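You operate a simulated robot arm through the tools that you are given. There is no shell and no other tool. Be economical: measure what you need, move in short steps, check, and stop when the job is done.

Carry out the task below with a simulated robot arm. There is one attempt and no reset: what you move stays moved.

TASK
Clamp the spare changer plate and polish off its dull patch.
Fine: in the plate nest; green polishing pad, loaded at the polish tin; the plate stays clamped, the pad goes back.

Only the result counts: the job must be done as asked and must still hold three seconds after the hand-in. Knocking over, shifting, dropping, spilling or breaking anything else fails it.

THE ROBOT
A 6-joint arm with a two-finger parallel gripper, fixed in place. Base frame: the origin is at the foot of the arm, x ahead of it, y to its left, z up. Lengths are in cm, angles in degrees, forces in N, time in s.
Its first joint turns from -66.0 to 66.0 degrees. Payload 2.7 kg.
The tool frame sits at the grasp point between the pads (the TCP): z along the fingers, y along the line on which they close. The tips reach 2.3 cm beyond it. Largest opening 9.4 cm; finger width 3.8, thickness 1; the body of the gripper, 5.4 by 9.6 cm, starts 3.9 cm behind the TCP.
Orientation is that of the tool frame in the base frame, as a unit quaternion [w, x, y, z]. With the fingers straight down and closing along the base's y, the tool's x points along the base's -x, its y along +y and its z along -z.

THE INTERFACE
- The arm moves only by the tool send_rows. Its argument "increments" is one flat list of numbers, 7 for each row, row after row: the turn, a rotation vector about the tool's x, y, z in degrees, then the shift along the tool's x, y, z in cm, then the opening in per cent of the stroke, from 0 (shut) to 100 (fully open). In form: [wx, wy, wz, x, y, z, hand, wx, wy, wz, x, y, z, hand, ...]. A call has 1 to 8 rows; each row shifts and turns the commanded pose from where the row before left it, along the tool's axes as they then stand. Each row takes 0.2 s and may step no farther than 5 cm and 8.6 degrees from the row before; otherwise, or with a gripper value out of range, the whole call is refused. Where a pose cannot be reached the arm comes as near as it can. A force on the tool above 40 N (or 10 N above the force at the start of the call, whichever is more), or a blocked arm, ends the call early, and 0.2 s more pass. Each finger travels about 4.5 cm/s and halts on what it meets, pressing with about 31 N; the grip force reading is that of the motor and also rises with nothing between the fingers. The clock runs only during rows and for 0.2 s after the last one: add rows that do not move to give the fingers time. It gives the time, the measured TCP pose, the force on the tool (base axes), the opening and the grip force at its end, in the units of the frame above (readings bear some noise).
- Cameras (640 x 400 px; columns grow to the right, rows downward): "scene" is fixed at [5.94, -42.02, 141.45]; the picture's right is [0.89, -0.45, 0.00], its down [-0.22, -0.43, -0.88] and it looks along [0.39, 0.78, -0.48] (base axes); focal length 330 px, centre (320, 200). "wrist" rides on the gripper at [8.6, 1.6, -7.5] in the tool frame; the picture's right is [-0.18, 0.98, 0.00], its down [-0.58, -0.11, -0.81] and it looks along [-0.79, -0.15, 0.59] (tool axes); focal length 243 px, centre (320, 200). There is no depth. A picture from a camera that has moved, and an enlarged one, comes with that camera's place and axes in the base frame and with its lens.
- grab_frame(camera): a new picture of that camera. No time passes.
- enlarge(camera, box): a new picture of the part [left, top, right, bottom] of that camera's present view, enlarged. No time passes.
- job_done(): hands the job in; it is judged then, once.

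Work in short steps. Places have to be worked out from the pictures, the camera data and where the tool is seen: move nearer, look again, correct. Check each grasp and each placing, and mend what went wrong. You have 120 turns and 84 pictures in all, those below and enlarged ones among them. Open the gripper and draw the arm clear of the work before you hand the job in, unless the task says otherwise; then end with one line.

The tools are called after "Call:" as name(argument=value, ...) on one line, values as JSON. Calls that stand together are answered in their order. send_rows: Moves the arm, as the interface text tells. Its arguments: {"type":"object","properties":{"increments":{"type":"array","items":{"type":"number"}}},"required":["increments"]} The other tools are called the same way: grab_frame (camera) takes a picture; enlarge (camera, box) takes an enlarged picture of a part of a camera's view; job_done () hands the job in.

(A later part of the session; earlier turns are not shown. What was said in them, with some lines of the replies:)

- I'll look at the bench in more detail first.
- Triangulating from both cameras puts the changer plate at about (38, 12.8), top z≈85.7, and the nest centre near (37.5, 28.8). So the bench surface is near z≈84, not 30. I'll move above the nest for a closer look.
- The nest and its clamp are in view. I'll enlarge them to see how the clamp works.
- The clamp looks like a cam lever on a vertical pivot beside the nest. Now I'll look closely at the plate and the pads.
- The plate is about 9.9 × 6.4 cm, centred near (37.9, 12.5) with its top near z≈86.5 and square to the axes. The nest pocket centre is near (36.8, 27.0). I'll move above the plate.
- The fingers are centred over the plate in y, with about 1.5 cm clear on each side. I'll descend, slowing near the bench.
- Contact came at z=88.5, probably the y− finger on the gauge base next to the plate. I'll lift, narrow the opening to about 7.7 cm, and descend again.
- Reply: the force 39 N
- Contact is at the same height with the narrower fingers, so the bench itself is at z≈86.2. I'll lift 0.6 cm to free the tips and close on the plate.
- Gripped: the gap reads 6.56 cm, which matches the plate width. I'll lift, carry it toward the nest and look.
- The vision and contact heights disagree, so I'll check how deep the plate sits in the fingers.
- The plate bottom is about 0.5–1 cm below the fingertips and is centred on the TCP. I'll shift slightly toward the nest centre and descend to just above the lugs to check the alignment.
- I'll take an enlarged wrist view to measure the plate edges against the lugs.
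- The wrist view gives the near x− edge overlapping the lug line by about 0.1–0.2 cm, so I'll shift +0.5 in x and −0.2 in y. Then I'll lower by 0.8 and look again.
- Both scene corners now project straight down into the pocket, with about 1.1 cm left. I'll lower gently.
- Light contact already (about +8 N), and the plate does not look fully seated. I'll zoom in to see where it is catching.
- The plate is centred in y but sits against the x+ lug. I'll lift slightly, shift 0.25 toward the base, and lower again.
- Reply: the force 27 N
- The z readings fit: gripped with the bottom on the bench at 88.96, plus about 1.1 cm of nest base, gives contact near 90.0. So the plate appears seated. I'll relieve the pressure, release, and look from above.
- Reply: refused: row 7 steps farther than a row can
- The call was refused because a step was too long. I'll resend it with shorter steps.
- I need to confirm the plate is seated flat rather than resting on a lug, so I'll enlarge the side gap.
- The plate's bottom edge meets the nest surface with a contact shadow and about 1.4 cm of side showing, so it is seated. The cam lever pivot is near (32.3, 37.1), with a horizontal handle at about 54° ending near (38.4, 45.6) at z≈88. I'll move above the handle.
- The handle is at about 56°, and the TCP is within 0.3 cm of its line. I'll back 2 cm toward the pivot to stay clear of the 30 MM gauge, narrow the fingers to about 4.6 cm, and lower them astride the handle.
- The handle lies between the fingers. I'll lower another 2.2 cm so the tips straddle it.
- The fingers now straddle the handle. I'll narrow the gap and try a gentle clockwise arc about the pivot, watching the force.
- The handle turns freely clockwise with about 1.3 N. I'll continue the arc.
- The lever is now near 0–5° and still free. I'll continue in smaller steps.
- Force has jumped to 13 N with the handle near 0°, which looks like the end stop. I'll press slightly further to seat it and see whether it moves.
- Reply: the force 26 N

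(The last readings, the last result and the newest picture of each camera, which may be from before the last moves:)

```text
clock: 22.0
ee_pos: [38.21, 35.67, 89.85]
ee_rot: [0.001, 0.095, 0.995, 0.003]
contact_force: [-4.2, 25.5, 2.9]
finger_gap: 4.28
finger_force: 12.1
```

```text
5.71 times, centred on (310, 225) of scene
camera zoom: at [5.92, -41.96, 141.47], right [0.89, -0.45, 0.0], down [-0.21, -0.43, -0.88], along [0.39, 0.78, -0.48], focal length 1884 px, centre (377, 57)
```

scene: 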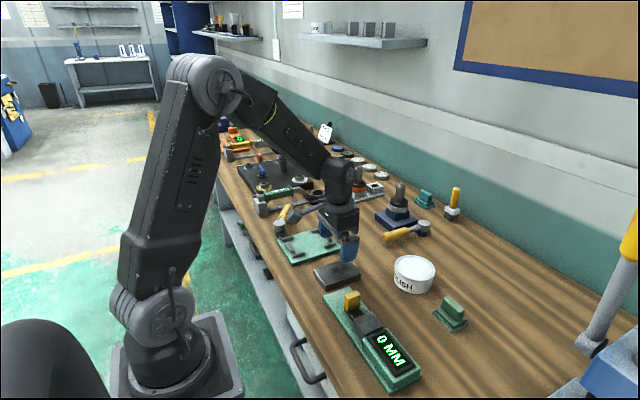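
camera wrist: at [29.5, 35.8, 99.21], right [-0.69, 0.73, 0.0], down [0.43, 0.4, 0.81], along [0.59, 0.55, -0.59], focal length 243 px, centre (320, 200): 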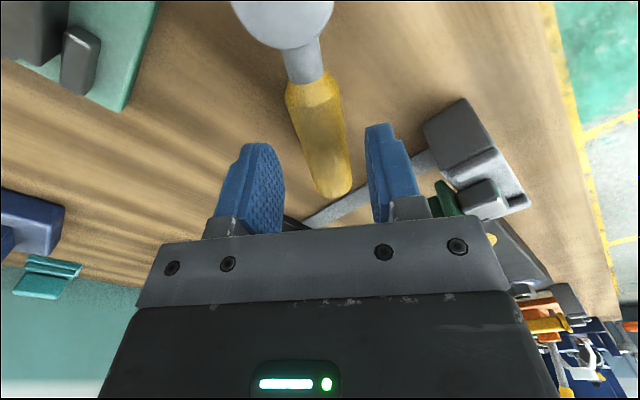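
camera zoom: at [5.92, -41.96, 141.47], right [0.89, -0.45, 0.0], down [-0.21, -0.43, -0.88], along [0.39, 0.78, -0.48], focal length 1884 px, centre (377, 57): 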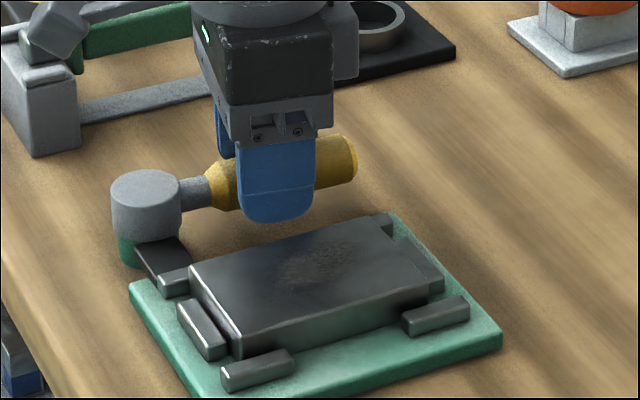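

The handle did not move any further, so the clamp is closed against its stop. I'll back off, open up and lift straight out.

Call:
send_rows(increments=[0, 0, 0, 0, 0.5, 0, 45, 0, 0, 0, 0, 0, 0, 48, 0, 0, 0, 0, 0, 0, 48, 0, 0, 0, 0, 0, -2, 48, 0, 0, 0, 0, 0, -3, 48, 0, 0, 0, 0, 0, -4, 48, 0, 0, 0, 0, 0, -4, 48])

Call:
enlarge(camera="scene", box=[265, 180, 375, 260])

```text
clock: 23.6
ee_pos: [38.52, 35.86, 102.9]
ee_rot: [0.0, 0.096, 0.995, -0.001]
contact_force: [-0.4, -0.7, -0.3]
finger_gap: 4.52
finger_force: 0.1
```

```text
5.00 times, centred on (320, 220) of scene
camera zoom: at [5.93, -42.02, 141.45], right [0.89, -0.45, 0.0], down [-0.22, -0.43, -0.88], along [0.39, 0.78, -0.48], focal length 1649 px, centre (320, 100)
```

zoom: 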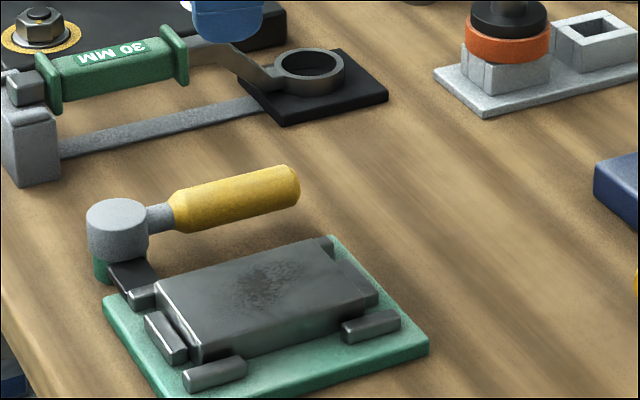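

The lever stayed closed. Next I'll travel at height toward the green pad.

Call:
send_rows(increments=[0, 0, 0, -2.08, -4.36, 0, 90, 0, 0, 0, -2.08, -4.36, 0, 90, 0, 0, 0, -2.08, -4.36, 0, 90, 0, 0, 0, -2.08, -4.36, 0, 90, 0, 0, 0, -2.08, -4.36, 0, 90, 0, 0, 0, -2.08, -4.36, 0, 90, 0, 0, 0, -2.08, -4.36, 0, 90, 0, 0, 0, -2.08, -4.36, 0, 90])

Call:
send_rows(increments=[0, 0, 8, 0, 0, 0, 90, 0, 0, 8, 0, 0, 0, 90, 0, 0, 8, 0, 0, 0, 90, 0, 0, 8, 0, 0, 0, 90, 0, 0, 8, 0, 0, 0, 90, 0, 0, 8, 0, 0, 0, 90, 0, 0, 8, 0, 0, 0, 90, 0, 0, 8, 0, 0, 0, 90])

Call:
send_rows(increments=[0, 0, 8, 0, 0, 0, 90, 0, 0, 7.1, 0, 0, 0, 90, 0, 0, 0, 0, 0, 0, 90])

Call:
grab_frame(camera="wrist")

```text
clock: 25.4
ee_pos: [48.22, -1.81, 102.23]
ee_rot: [0.0, 0.097, 0.995, 0.001]
contact_force: [0.0, 0.7, 0.2]
finger_gap: 8.48
finger_force: 0.0
```

```text
clock: 27.2
ee_pos: [47.96, -1.6, 102.52]
ee_rot: [-0.001, 0.61, 0.792, 0.0]
contact_force: [-0.6, -0.6, 0.3]
finger_gap: 8.45
finger_force: 0.1
```

```text
clock: 28.0
ee_pos: [48.12, -1.56, 102.63]
ee_rot: [-0.001, 0.709, 0.705, 0.001]
contact_force: [-0.4, 0.8, 0.4]
finger_gap: 8.48
finger_force: 0.2
```

```text
35 pictures are left
camera wrist: at [49.92, 7.02, 110.12], right [0.98, -0.19, 0.0], down [-0.11, -0.58, 0.81], along [-0.15, -0.79, -0.59], focal length 243 px, centre (320, 200)
```

wrist: 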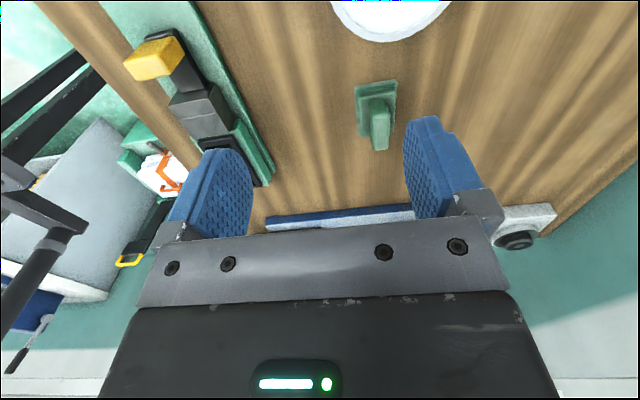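

The green pad is near (53.1, −9.4), with a base of about 4.7 × 6.2 cm and its handle running along y. The tool now closes along x. I'll move above the pad and look.

Call:
send_rows(increments=[0, 0, 0, -2.6, 1.67, 2, 90, 0, 0, 0, -2.6, 1.67, 2, 90, 0, 0, 0, -2.6, 1.67, 2, 90])

Call:
grab_frame(camera="wrist")

Call:
enlarge(camera="scene", box=[400, 260, 500, 340])

```text
clock: 28.8
ee_pos: [53.0, -9.38, 96.88]
ee_rot: [0.0, 0.709, 0.706, 0.001]
contact_force: [-0.3, -0.4, 0.2]
finger_gap: 8.45
finger_force: 0.1
```

```text
34 pictures are left
camera wrist: at [54.83, -0.78, 104.34], right [0.98, -0.19, 0.0], down [-0.11, -0.58, 0.81], along [-0.15, -0.79, -0.59], focal length 243 px, centre (320, 200)
```

wrist: 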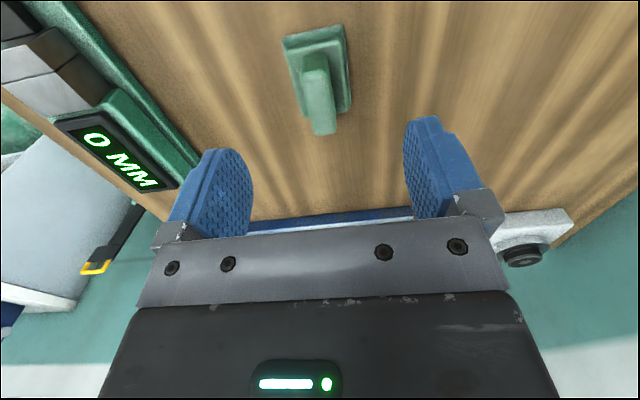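

```text
5.00 times, centred on (450, 300) of scene
camera zoom: at [5.94, -42.02, 141.45], right [0.89, -0.45, 0.0], down [-0.22, -0.43, -0.88], along [0.39, 0.78, -0.48], focal length 1649 px, centre (-330, -300)
```

zoom: 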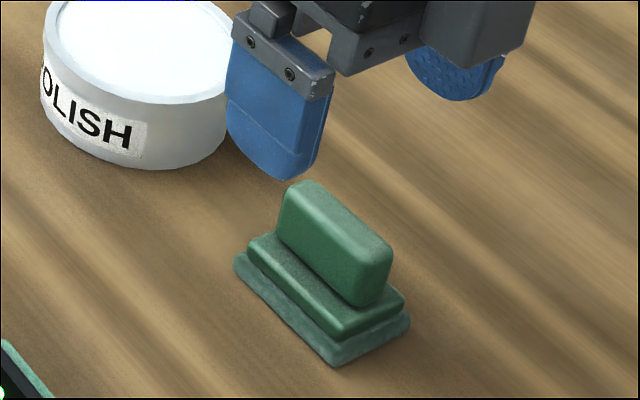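

The pad centre is near (53.1, −9.0). Its handle is about 2.8 cm tall above a stepped base, with the top near z≈90.7. I'll shift slightly, descend to TCP z≈90.6 and close.

Call:
send_rows(increments=[0, 0, 0, 0.35, 0.1, 2, 90, 0, 0, 0, 0, 0, 2, 70, 0, 0, 0, 0, 0, 1.5, 60, 0, 0, 0, 0, 0, 0.7, 60])

Call:
enlarge(camera="scene", box=[410, 270, 490, 335])

```text
clock: 29.8
ee_pos: [53.21, -9.02, 90.39]
ee_rot: [0.0, 0.709, 0.705, 0.0]
contact_force: [-0.4, -0.2, 0.0]
finger_gap: 5.65
finger_force: 0.1
```

```text
6.15 times, centred on (450, 302) of scene
camera zoom: at [5.94, -42.02, 141.45], right [0.89, -0.45, 0.0], down [-0.22, -0.43, -0.88], along [0.39, 0.78, -0.48], focal length 2029 px, centre (-480, -431)
```

zoom: 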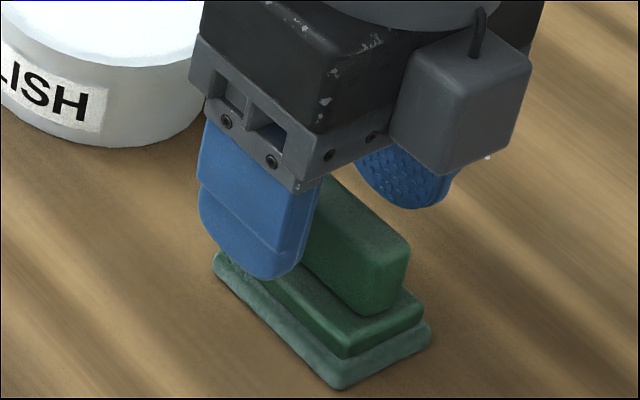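

The handle extends more toward −y than the fingers, so I'll shift −0.5 in y and close.

Call:
send_rows(increments=[0, 0, 0, -0.5, 0, 0, 60, 0, 0, 0, 0, 0, 0, 10, 0, 0, 0, 0, 0, 0, 10, 0, 0, 0, 0, 0, 0, 10, 0, 0, 0, 0, 0, 0, 10, 0, 0, 0, 0, 0, 0, 10, 0, 0, 0, 0, 0, 0, 10])

Call:
enlarge(camera="scene", box=[410, 270, 490, 335])

```text
clock: 31.4
ee_pos: [53.25, -9.61, 90.51]
ee_rot: [-0.001, 0.708, 0.706, 0.001]
contact_force: [-0.1, -0.7, -0.2]
finger_gap: 1.74
finger_force: 31.3
```

```text
6.15 times, centred on (450, 302) of scene
camera zoom: at [5.94, -42.02, 141.45], right [0.89, -0.45, 0.0], down [-0.22, -0.43, -0.88], along [0.39, 0.78, -0.48], focal length 2029 px, centre (-480, -431)
```

zoom: 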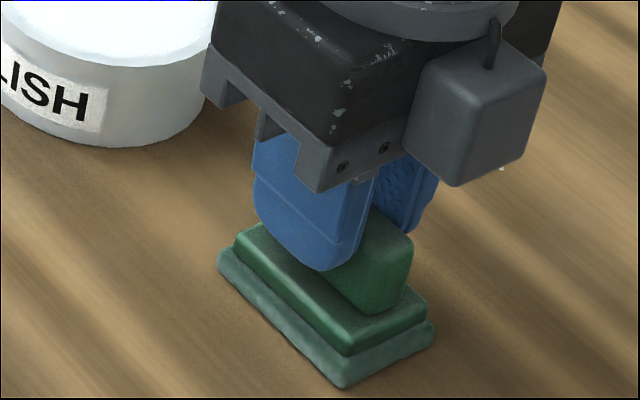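

Gripped at 1.74 cm; the home position for returning the pad is TCP (53.25, −9.61, 90.5). I'll lift and move part way to the tin to locate it precisely.

Call:
send_rows(increments=[0, 0, 0, 0, 0, -1.5, 10, 0, 0, 0, 0, 0, -3, 10, 0, 0, 0, 0, 0, -4, 10, 0, 0, 0, 2, 0, -1, 10, 0, 0, 0, 3, 0, 0, 10])

Call:
grab_frame(camera="wrist")

Call:
enlarge(camera="scene", box=[370, 220, 480, 330])

```text
clock: 32.6
ee_pos: [53.08, -4.3, 100.18]
ee_rot: [-0.001, 0.708, 0.706, 0.001]
contact_force: [-0.6, 0.1, -0.6]
finger_gap: 1.73
finger_force: 30.9
```

```text
30 pictures are left
camera wrist: at [54.84, 4.34, 107.62], right [0.98, -0.19, 0.0], down [-0.11, -0.58, 0.81], along [-0.15, -0.79, -0.59], focal length 243 px, centre (320, 200)
```

wrist: 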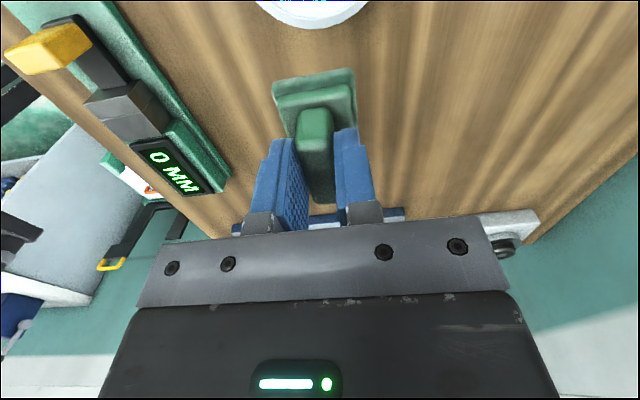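

```text
3.64 times, centred on (425, 275) of scene
camera zoom: at [5.93, -42.02, 141.45], right [0.89, -0.45, 0.0], down [-0.22, -0.43, -0.88], along [0.39, 0.78, -0.48], focal length 1199 px, centre (-62, -73)
```

zoom: 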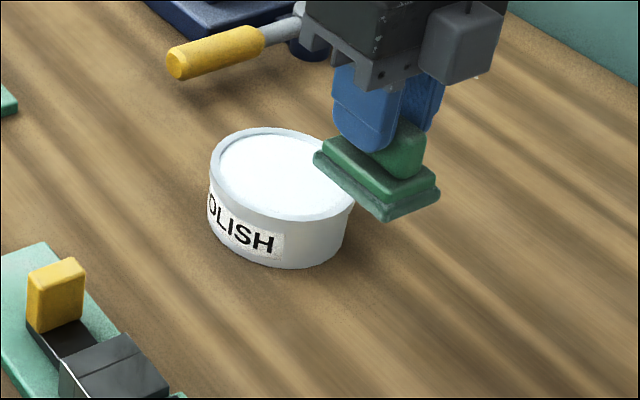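

The pad lifted whole and is centred on the TCP, about 6.2 × 4.6 cm. I estimate the tin centre near (53.7, 2.8). I'll move over it at a safe height and compare in the scene view.

Call:
send_rows(increments=[0, 0, 0, 3.5, 0.3, 0, 10, 0, 0, 0, 3.5, 0.3, 0, 10, 0, 0, 0, 0, 0, 2.5, 10])

Call:
enlarge(camera="scene", box=[375, 225, 455, 305])

```text
clock: 33.4
ee_pos: [53.8, 2.58, 97.62]
ee_rot: [-0.001, 0.708, 0.707, 0.001]
contact_force: [0.8, 0.2, -0.2]
finger_gap: 1.74
finger_force: 31.0
```

```text
5.00 times, centred on (415, 265) of scene
camera zoom: at [5.94, -42.02, 141.45], right [0.89, -0.45, 0.0], down [-0.22, -0.43, -0.88], along [0.39, 0.78, -0.48], focal length 1649 px, centre (-155, -125)
```

zoom: 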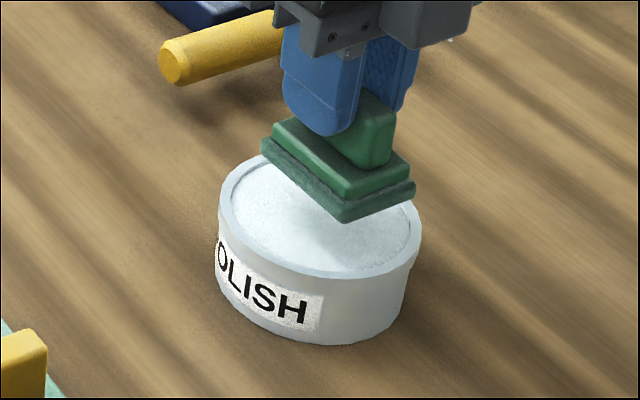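

Projecting the pad down onto the rim ellipse calls for a shift of about −0.3 in x and +0.3 in y. I'll apply that, lower 1.6 cm, and check again.

Call:
send_rows(increments=[0, 0, 0, 0.3, -0.3, 0.8, 10, 0, 0, 0, 0, 0, 0.8, 10])

Call:
enlarge(camera="scene", box=[375, 225, 455, 305])

```text
clock: 34.0
ee_pos: [53.37, 2.77, 95.96]
ee_rot: [0.0, 0.708, 0.706, 0.001]
contact_force: [-0.4, -0.9, -1.7]
finger_gap: 1.74
finger_force: 31.4
```

```text
5.00 times, centred on (415, 265) of scene
camera zoom: at [5.94, -42.02, 141.45], right [0.89, -0.45, 0.0], down [-0.22, -0.43, -0.88], along [0.39, 0.78, -0.48], focal length 1649 px, centre (-155, -125)
```

zoom: 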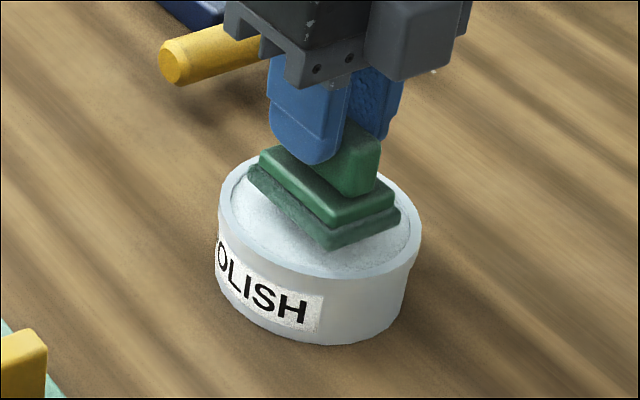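

The pad now projects onto the tin's centre. I'll lower gently until light contact.

Call:
send_rows(increments=[0, 0, 0, 0, 0, 0.5, 10, 0, 0, 0, 0, 0, 0.3, 10, 0, 0, 0, 0, 0, 0.2, 10])

```text
clock: 34.8
ee_pos: [53.38, 2.81, 94.94]
ee_rot: [0.0, 0.708, 0.706, 0.0]
contact_force: [0.5, 0.1, -1.3]
finger_gap: 1.74
finger_force: 31.0
```

No contact yet, so I'll lower in 0.15 cm steps.

Call:
send_rows(increments=[0, 0, 0, 0, 0, 0.15, 10, 0, 0, 0, 0, 0, 0.15, 10, 0, 0, 0, 0, 0, 0.15, 10])

Call:
enlarge(camera="scene", box=[375, 225, 455, 305])

```text
clock: 35.6
ee_pos: [53.49, 2.86, 94.56]
ee_rot: [0.0, 0.708, 0.706, 0.001]
contact_force: [-0.5, 1.7, 2.4]
finger_gap: 1.76
finger_force: 30.9
```

```text
5.00 times, centred on (415, 265) of scene
camera zoom: at [5.93, -42.02, 141.45], right [0.89, -0.45, 0.0], down [-0.21, -0.43, -0.88], along [0.39, 0.78, -0.48], focal length 1649 px, centre (-155, -125)
```

zoom: 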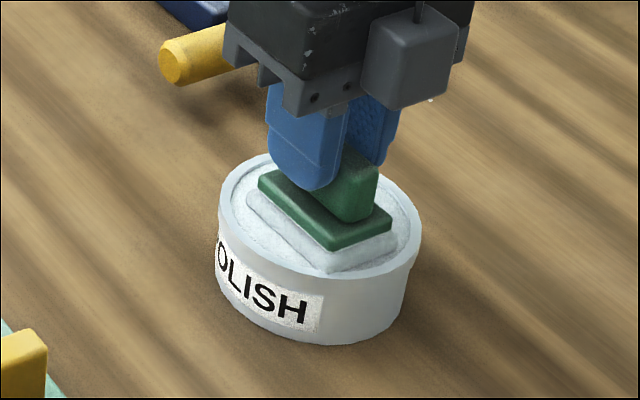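

The pad's felt turned white on light contact (about 4 N), so it is loaded. I'll lift straight up and carry it above the plate.

Call:
send_rows(increments=[0, 0, 0, 0, 0, -2, 10, 0, 0, 0, 0, 0, -3, 10, 0, 0, 0, 0, 0, -2, 10, 0, 0, 0, 4.08, -2.73, 0, 10, 0, 0, 0, 4.08, -2.73, 0, 10])

Call:
send_rows(increments=[0, 0, 0, 4.08, -2.73, 0, 10, 0, 0, 0, 4.08, -2.73, 0, 10, 0, 0, 0, 4.08, -2.73, 0, 10, 0, 0, 0, 4.08, -2.73, 0, 10, 0, 0, 0, 0, 0, 3, 10, 0, 0, 0, 0, 0, 2, 10])

Call:
enlarge(camera="scene", box=[265, 190, 355, 270])

```text
clock: 36.8
ee_pos: [48.02, 11.02, 101.85]
ee_rot: [-0.001, 0.709, 0.706, 0.002]
contact_force: [0.7, 0.9, -0.9]
finger_gap: 1.75
finger_force: 31.0
```

```text
clock: 38.2
ee_pos: [37.43, 26.83, 96.59]
ee_rot: [-0.001, 0.708, 0.706, 0.001]
contact_force: [-0.4, 0.1, -0.6]
finger_gap: 1.73
finger_force: 31.1
```

```text
5.00 times, centred on (310, 230) of scene
camera zoom: at [5.94, -42.02, 141.45], right [0.89, -0.45, 0.0], down [-0.22, -0.43, -0.88], along [0.39, 0.78, -0.48], focal length 1649 px, centre (370, 50)
```

zoom: 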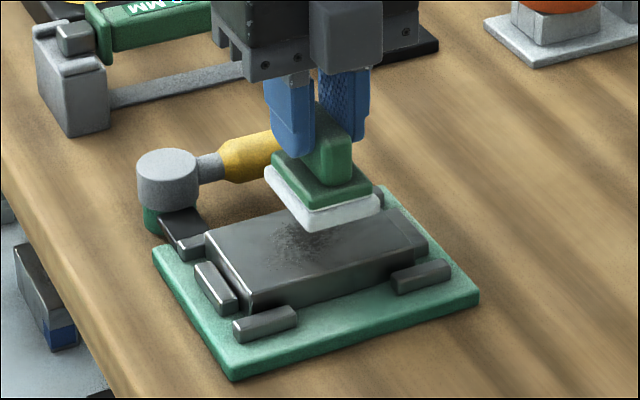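

I'll lower onto the patch with a small centring shift, then in fine steps to light contact.

Call:
send_rows(increments=[0, 0, 0, 0.25, -0.4, 2, 10, 0, 0, 0, 0, 0, 1, 10, 0, 0, 0, 0, 0, 0.3, 10, 0, 0, 0, 0, 0, 0.2, 10])

```text
clock: 39.0
ee_pos: [37.06, 27.38, 93.67]
ee_rot: [0.0, 0.708, 0.706, 0.003]
contact_force: [-1.1, 0.3, 4.4]
finger_gap: 1.75
finger_force: 31.1
stopped in row 4: the force on the tool passed its limit (the readings are from after the stop); the commanded pose is now the measured one
```

Contact is at TCP z≈93.67 with about 5 N. I'll start light strokes along x.

Call:
send_rows(increments=[0, 0, 0, 0, 1, 0.05, 10, 0, 0, 0, 0, 1, 0, 10, 0, 0, 0, 0, -1, 0, 10, 0, 0, 0, 0, -1, 0, 10, 0, 0, 0, 0, -1, 0, 10, 0, 0, 0, 0, -1, 0, 10, 0, 0, 0, 0, 1, 0, 10, 0, 0, 0, 0, 1, 0, 10])

Call:
enlarge(camera="scene", box=[265, 190, 355, 270])

```text
clock: 40.6
ee_pos: [35.38, 27.46, 93.66]
ee_rot: [-0.002, 0.708, 0.707, 0.003]
contact_force: [0.1, -0.4, 3.6]
finger_gap: 1.73
finger_force: 30.7
stopped in row 7: the force on the tool passed its limit (the readings are from after the stop); the commanded pose is now the measured one
```

```text
5.00 times, centred on (310, 230) of scene
camera zoom: at [5.93, -42.02, 141.45], right [0.89, -0.45, 0.0], down [-0.21, -0.43, -0.88], along [0.39, 0.78, -0.48], focal length 1649 px, centre (370, 50)
```

zoom: 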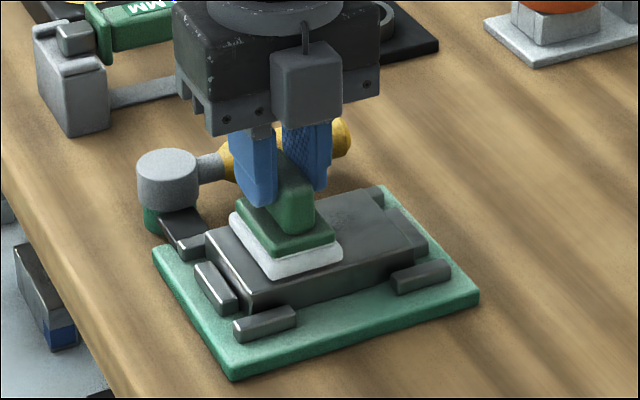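

Patch looks fainter. A force spike at reversal stopped the call, so I'll use slower 0.6 cm steps with a pause at each reversal.

Call:
send_rows(increments=[0, 0, 0, 0, 0.5, 0, 10, 0, 0, 0, 0, 0.6, 0, 10, 0, 0, 0, 0, 0.6, 0, 10, 0, 0, 0, 0, 0.6, 0, 10, 0, 0, 0, 0, 0.6, 0, 10, 0, 0, 0, 0, 0.5, 0, 10, 0, 0, 0, 0, 0, 0, 10])

Call:
send_rows(increments=[0, 0, 0, 0, -0.5, 0, 10, 0, 0, 0, 0, -0.6, 0, 10, 0, 0, 0, 0, -0.6, 0, 10, 0, 0, 0, 0, -0.6, 0, 10, 0, 0, 0, 0, -0.6, 0, 10, 0, 0, 0, 0, -0.5, 0, 10, 0, 0, 0, 0, 0, 0, 10])

Call:
enlarge(camera="scene", box=[275, 200, 355, 260])

```text
clock: 42.2
ee_pos: [38.74, 27.59, 93.57]
ee_rot: [-0.002, 0.708, 0.707, 0.002]
contact_force: [-6.3, 0.3, 11.2]
finger_gap: 1.72
finger_force: 31.0
```

```text
clock: 43.8
ee_pos: [35.5, 27.52, 93.66]
ee_rot: [-0.002, 0.708, 0.707, 0.002]
contact_force: [5.5, 0.0, 11.9]
finger_gap: 1.73
finger_force: 31.6
```

```text
6.67 times, centred on (315, 230) of scene
camera zoom: at [5.94, -42.03, 141.45], right [0.89, -0.45, 0.0], down [-0.22, -0.43, -0.88], along [0.39, 0.78, -0.48], focal length 2199 px, centre (353, 0)
```

zoom: 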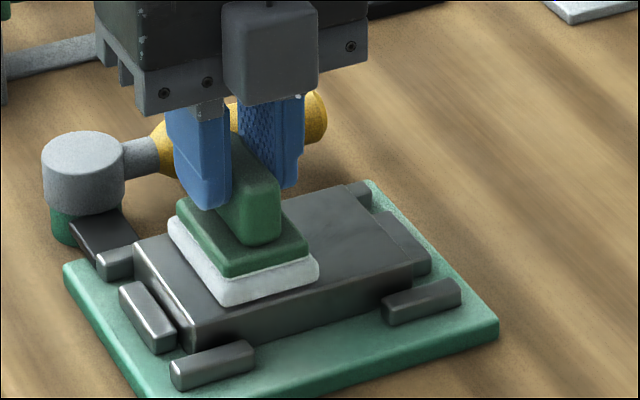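

The uncovered half is clean. I'll do two more strokes, then lift and inspect.

Call:
send_rows(increments=[0, 0, 0, 0, 0.5, 0, 10, 0, 0, 0, 0, 0.6, 0, 10, 0, 0, 0, 0, 0.6, 0, 10, 0, 0, 0, 0, 0.6, 0, 10, 0, 0, 0, 0, 0.6, 0, 10, 0, 0, 0, 0, 0.5, 0, 10, 0, 0, 0, 0, 0, 0, 10])

Call:
send_rows(increments=[0, 0, 0, -0.2, -0.5, 0, 10, 0, 0, 0, 0, -0.6, 0, 10, 0, 0, 0, 0, -0.6, 0, 10, 0, 0, 0, 0, -0.6, 0, 10, 0, 0, 0, 0, -0.6, 0, 10, 0, 0, 0, 0, -0.5, 0, 10, 0, 0, 0, 0, 0, 0, 10])

Call:
send_rows(increments=[0, 0, 0, 0, 0, -1, 10, 0, 0, 0, 0, 0, -3, 10, 0, 0, 0, 0, 0, -4, 10, 0, 0, 0, -4, 1, 0, 10, 0, 0, 0, -4, 1, 0, 10])

Call:
enlarge(camera="scene", box=[275, 190, 355, 260])

```text
clock: 45.4
ee_pos: [38.78, 27.56, 93.7]
ee_rot: [-0.002, 0.708, 0.706, 0.002]
contact_force: [-7.5, -0.2, 18.4]
finger_gap: 1.74
finger_force: 30.7
```

```text
clock: 47.0
ee_pos: [35.33, 27.3, 93.75]
ee_rot: [-0.003, 0.708, 0.706, 0.001]
contact_force: [1.6, 1.2, 4.3]
finger_gap: 1.73
finger_force: 31.3
```

```text
clock: 48.2
ee_pos: [37.3, 19.44, 101.56]
ee_rot: [-0.002, 0.708, 0.707, 0.002]
contact_force: [-0.8, -0.5, -0.9]
finger_gap: 1.75
finger_force: 30.8
```

```text
5.71 times, centred on (315, 225) of scene
camera zoom: at [5.94, -42.02, 141.45], right [0.89, -0.45, 0.0], down [-0.22, -0.43, -0.88], along [0.39, 0.78, -0.48], focal length 1884 px, centre (349, 57)
```

zoom: 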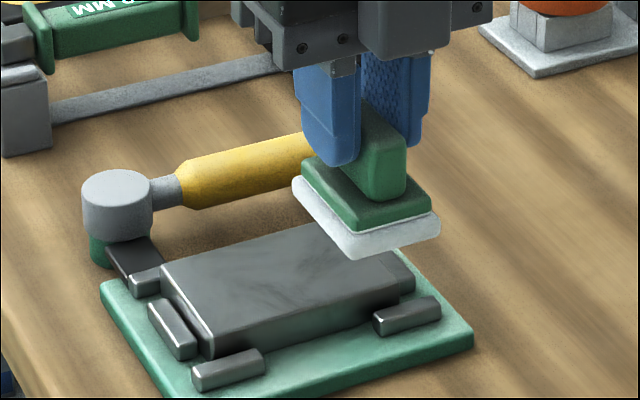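

Visible area is clean. I'll carry the pad toward its home and check the whole plate once it is in view.

Call:
send_rows(increments=[0, 0, 0, -4.15, 2.28, 0, 10, 0, 0, 0, -4.15, 2.28, 0, 10, 0, 0, 0, -4.15, 2.28, 0, 10, 0, 0, 0, -4.15, 2.28, 0, 10])

Call:
enlarge(camera="scene", box=[280, 215, 350, 260])

```text
clock: 49.2
ee_pos: [46.57, 2.42, 101.35]
ee_rot: [-0.002, 0.707, 0.707, 0.001]
contact_force: [-0.3, 0.0, -0.9]
finger_gap: 1.73
finger_force: 31.1
```

```text
8.89 times, centred on (315, 238) of scene
camera zoom: at [5.94, -42.02, 141.45], right [0.89, -0.45, 0.0], down [-0.22, -0.43, -0.88], along [0.39, 0.78, -0.48], focal length 2931 px, centre (364, -133)
```

zoom: 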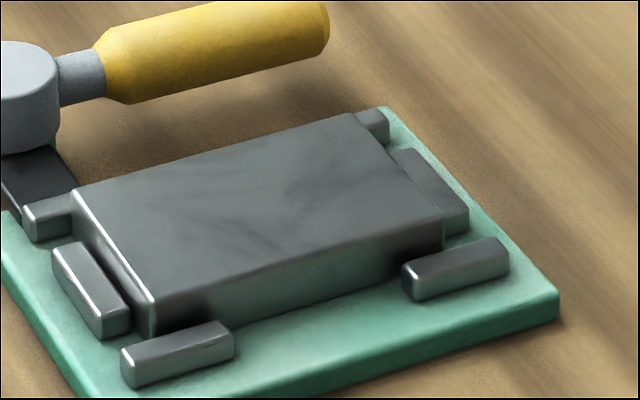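

The dull patch is gone. Now I'll return the pad above its home position.

Call:
send_rows(increments=[0, 0, 0, -4.01, 2.23, 0, 10, 0, 0, 0, -4.01, 2.23, 0, 10, 0, 0, 0, -4.01, 2.23, 0, 10, 0, 0, 0, 0, 0, 0, 10])

```text
clock: 50.2
ee_pos: [53.08, -9.27, 101.28]
ee_rot: [-0.001, 0.708, 0.706, 0.002]
contact_force: [1.0, -0.4, -0.4]
finger_gap: 1.7
finger_force: 30.6
```

I'll trim the position and descend to just above the bench.

Call:
send_rows(increments=[0, 0, 0, -0.3, 0.15, 3, 10, 0, 0, 0, 0, 0, 3, 10, 0, 0, 0, 0, 0, 3, 10, 0, 0, 0, 0, 0, 1, 10, 0, 0, 0, 0, 0, 0, 10])

Call:
enlarge(camera="scene", box=[410, 270, 490, 335])

```text
clock: 51.4
ee_pos: [53.5, -9.77, 91.18]
ee_rot: [-0.002, 0.708, 0.706, 0.002]
contact_force: [0.4, 0.0, -1.0]
finger_gap: 1.76
finger_force: 31.0
```

```text
6.15 times, centred on (450, 302) of scene
camera zoom: at [5.94, -42.02, 141.45], right [0.89, -0.45, 0.0], down [-0.22, -0.43, -0.88], along [0.39, 0.78, -0.48], focal length 2029 px, centre (-480, -431)
```

zoom: 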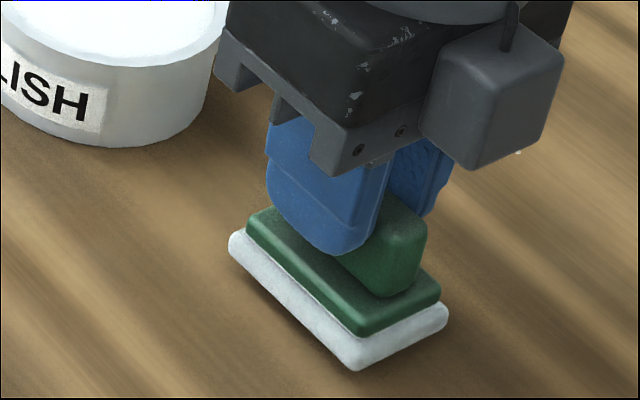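

Compared with the original corners, it is about 0.3 cm too far in +x. I'll correct that and lower to light contact.

Call:
send_rows(increments=[0, 0, 0, 0.05, -0.3, 0, 10, 0, 0, 0, 0, 0, 0.3, 10, 0, 0, 0, 0, 0, 0.2, 10, 0, 0, 0, 0, 0, 0.1, 10])

```text
clock: 52.4
ee_pos: [53.04, -9.38, 90.77]
ee_rot: [-0.001, 0.708, 0.707, 0.002]
contact_force: [0.2, -0.7, -0.4]
finger_gap: 1.73
finger_force: 30.7
```

Call:
send_rows(increments=[0, 0, 0, -0.1, 0.05, 0.1, 10, 0, 0, 0, 0, 0, 0.1, 10, 0, 0, 0, 0, 0, 0.1, 10])

Call:
enlarge(camera="scene", box=[410, 270, 490, 335])

```text
clock: 53.2
ee_pos: [52.91, -9.74, 90.47]
ee_rot: [-0.002, 0.708, 0.707, 0.002]
contact_force: [0.7, -0.1, -1.0]
finger_gap: 1.73
finger_force: 31.3
```

```text
6.15 times, centred on (450, 302) of scene
camera zoom: at [5.94, -42.02, 141.45], right [0.89, -0.45, 0.0], down [-0.22, -0.43, -0.88], along [0.39, 0.78, -0.48], focal length 2029 px, centre (-480, -431)
```

zoom: 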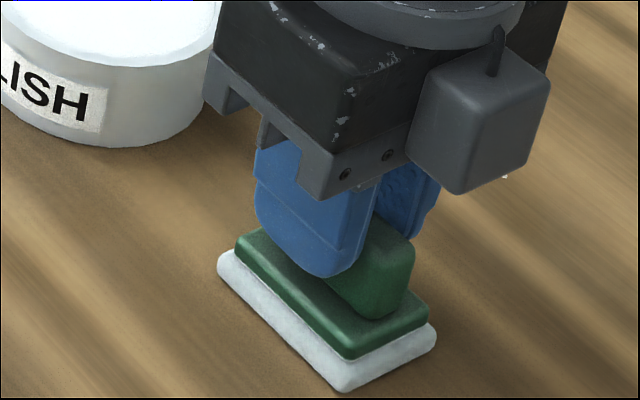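

The corners match the original within a few pixels. I'll lower the last few millimetres to contact.

Call:
send_rows(increments=[0, 0, 0, 0, 0.05, 0.1, 10, 0, 0, 0, 0, 0, 0.08, 10, 0, 0, 0, 0, 0, 0, 10])

```text
clock: 54.0
ee_pos: [53.07, -9.83, 90.38]
ee_rot: [-0.001, 0.708, 0.706, 0.003]
contact_force: [-5.4, 0.4, 14.1]
finger_gap: 1.72
finger_force: 30.9
```

There is contact with the bench at 14 N. I'll ease off 0.12, release with a small opening, and withdraw straight up.

Call:
send_rows(increments=[0, 0, 0, 0, 0, -0.12, 10, 0, 0, 0, 0, 0, 0, 40, 0, 0, 0, 0, 0, 0, 40, 0, 0, 0, 0, 0, 0, 40, 0, 0, 0, 0, 0, -2, 40, 0, 0, 0, 0, 0, -4, 40, 0, 0, 0, 0, 0, -4, 60, 0, 0, 0, 0, 0, -4, 60])

Call:
grab_frame(camera="scene")

Call:
enlarge(camera="scene", box=[410, 270, 490, 335])

```text
clock: 55.8
ee_pos: [53.26, -9.58, 104.33]
ee_rot: [-0.003, 0.707, 0.707, 0.003]
contact_force: [0.3, -0.3, 0.5]
finger_gap: 5.62
finger_force: 0.0
```

```text
18 pictures are left
```

scene: 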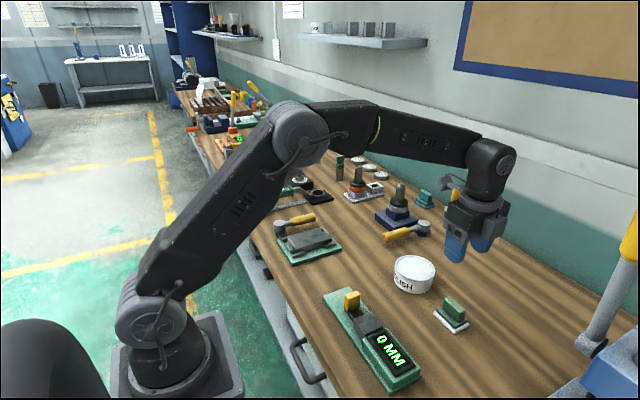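

```text
6.15 times, centred on (450, 302) of scene
camera zoom: at [5.93, -42.02, 141.45], right [0.89, -0.45, 0.0], down [-0.22, -0.43, -0.88], along [0.39, 0.78, -0.48], focal length 2029 px, centre (-480, -431)
```

zoom: 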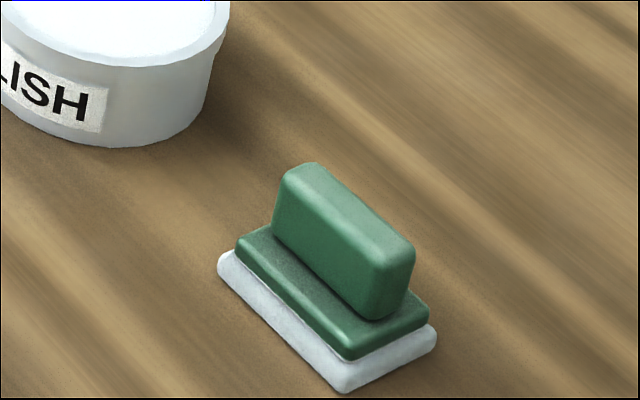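

The pad is back on its spot. One last check of the clamp and plate before handing in.

Call:
enlarge(camera="scene", box=[268, 205, 348, 265])

```text
6.67 times, centred on (308, 235) of scene
camera zoom: at [5.93, -42.02, 141.45], right [0.89, -0.45, 0.0], down [-0.22, -0.43, -0.88], along [0.39, 0.78, -0.48], focal length 2199 px, centre (400, -33)
```

zoom: 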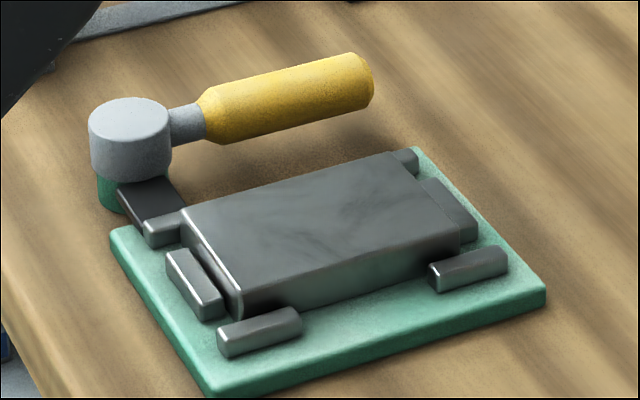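

The plate is clamped and clean, the pad is home, and the arm is clear with the gripper open. Handing in.

Call:
job_done()

```text
The job is handed in.
```

The spare changer plate is clamped in the nest with its dull patch polished off, and the green pad, loaded at the polish tin, is back where it started.
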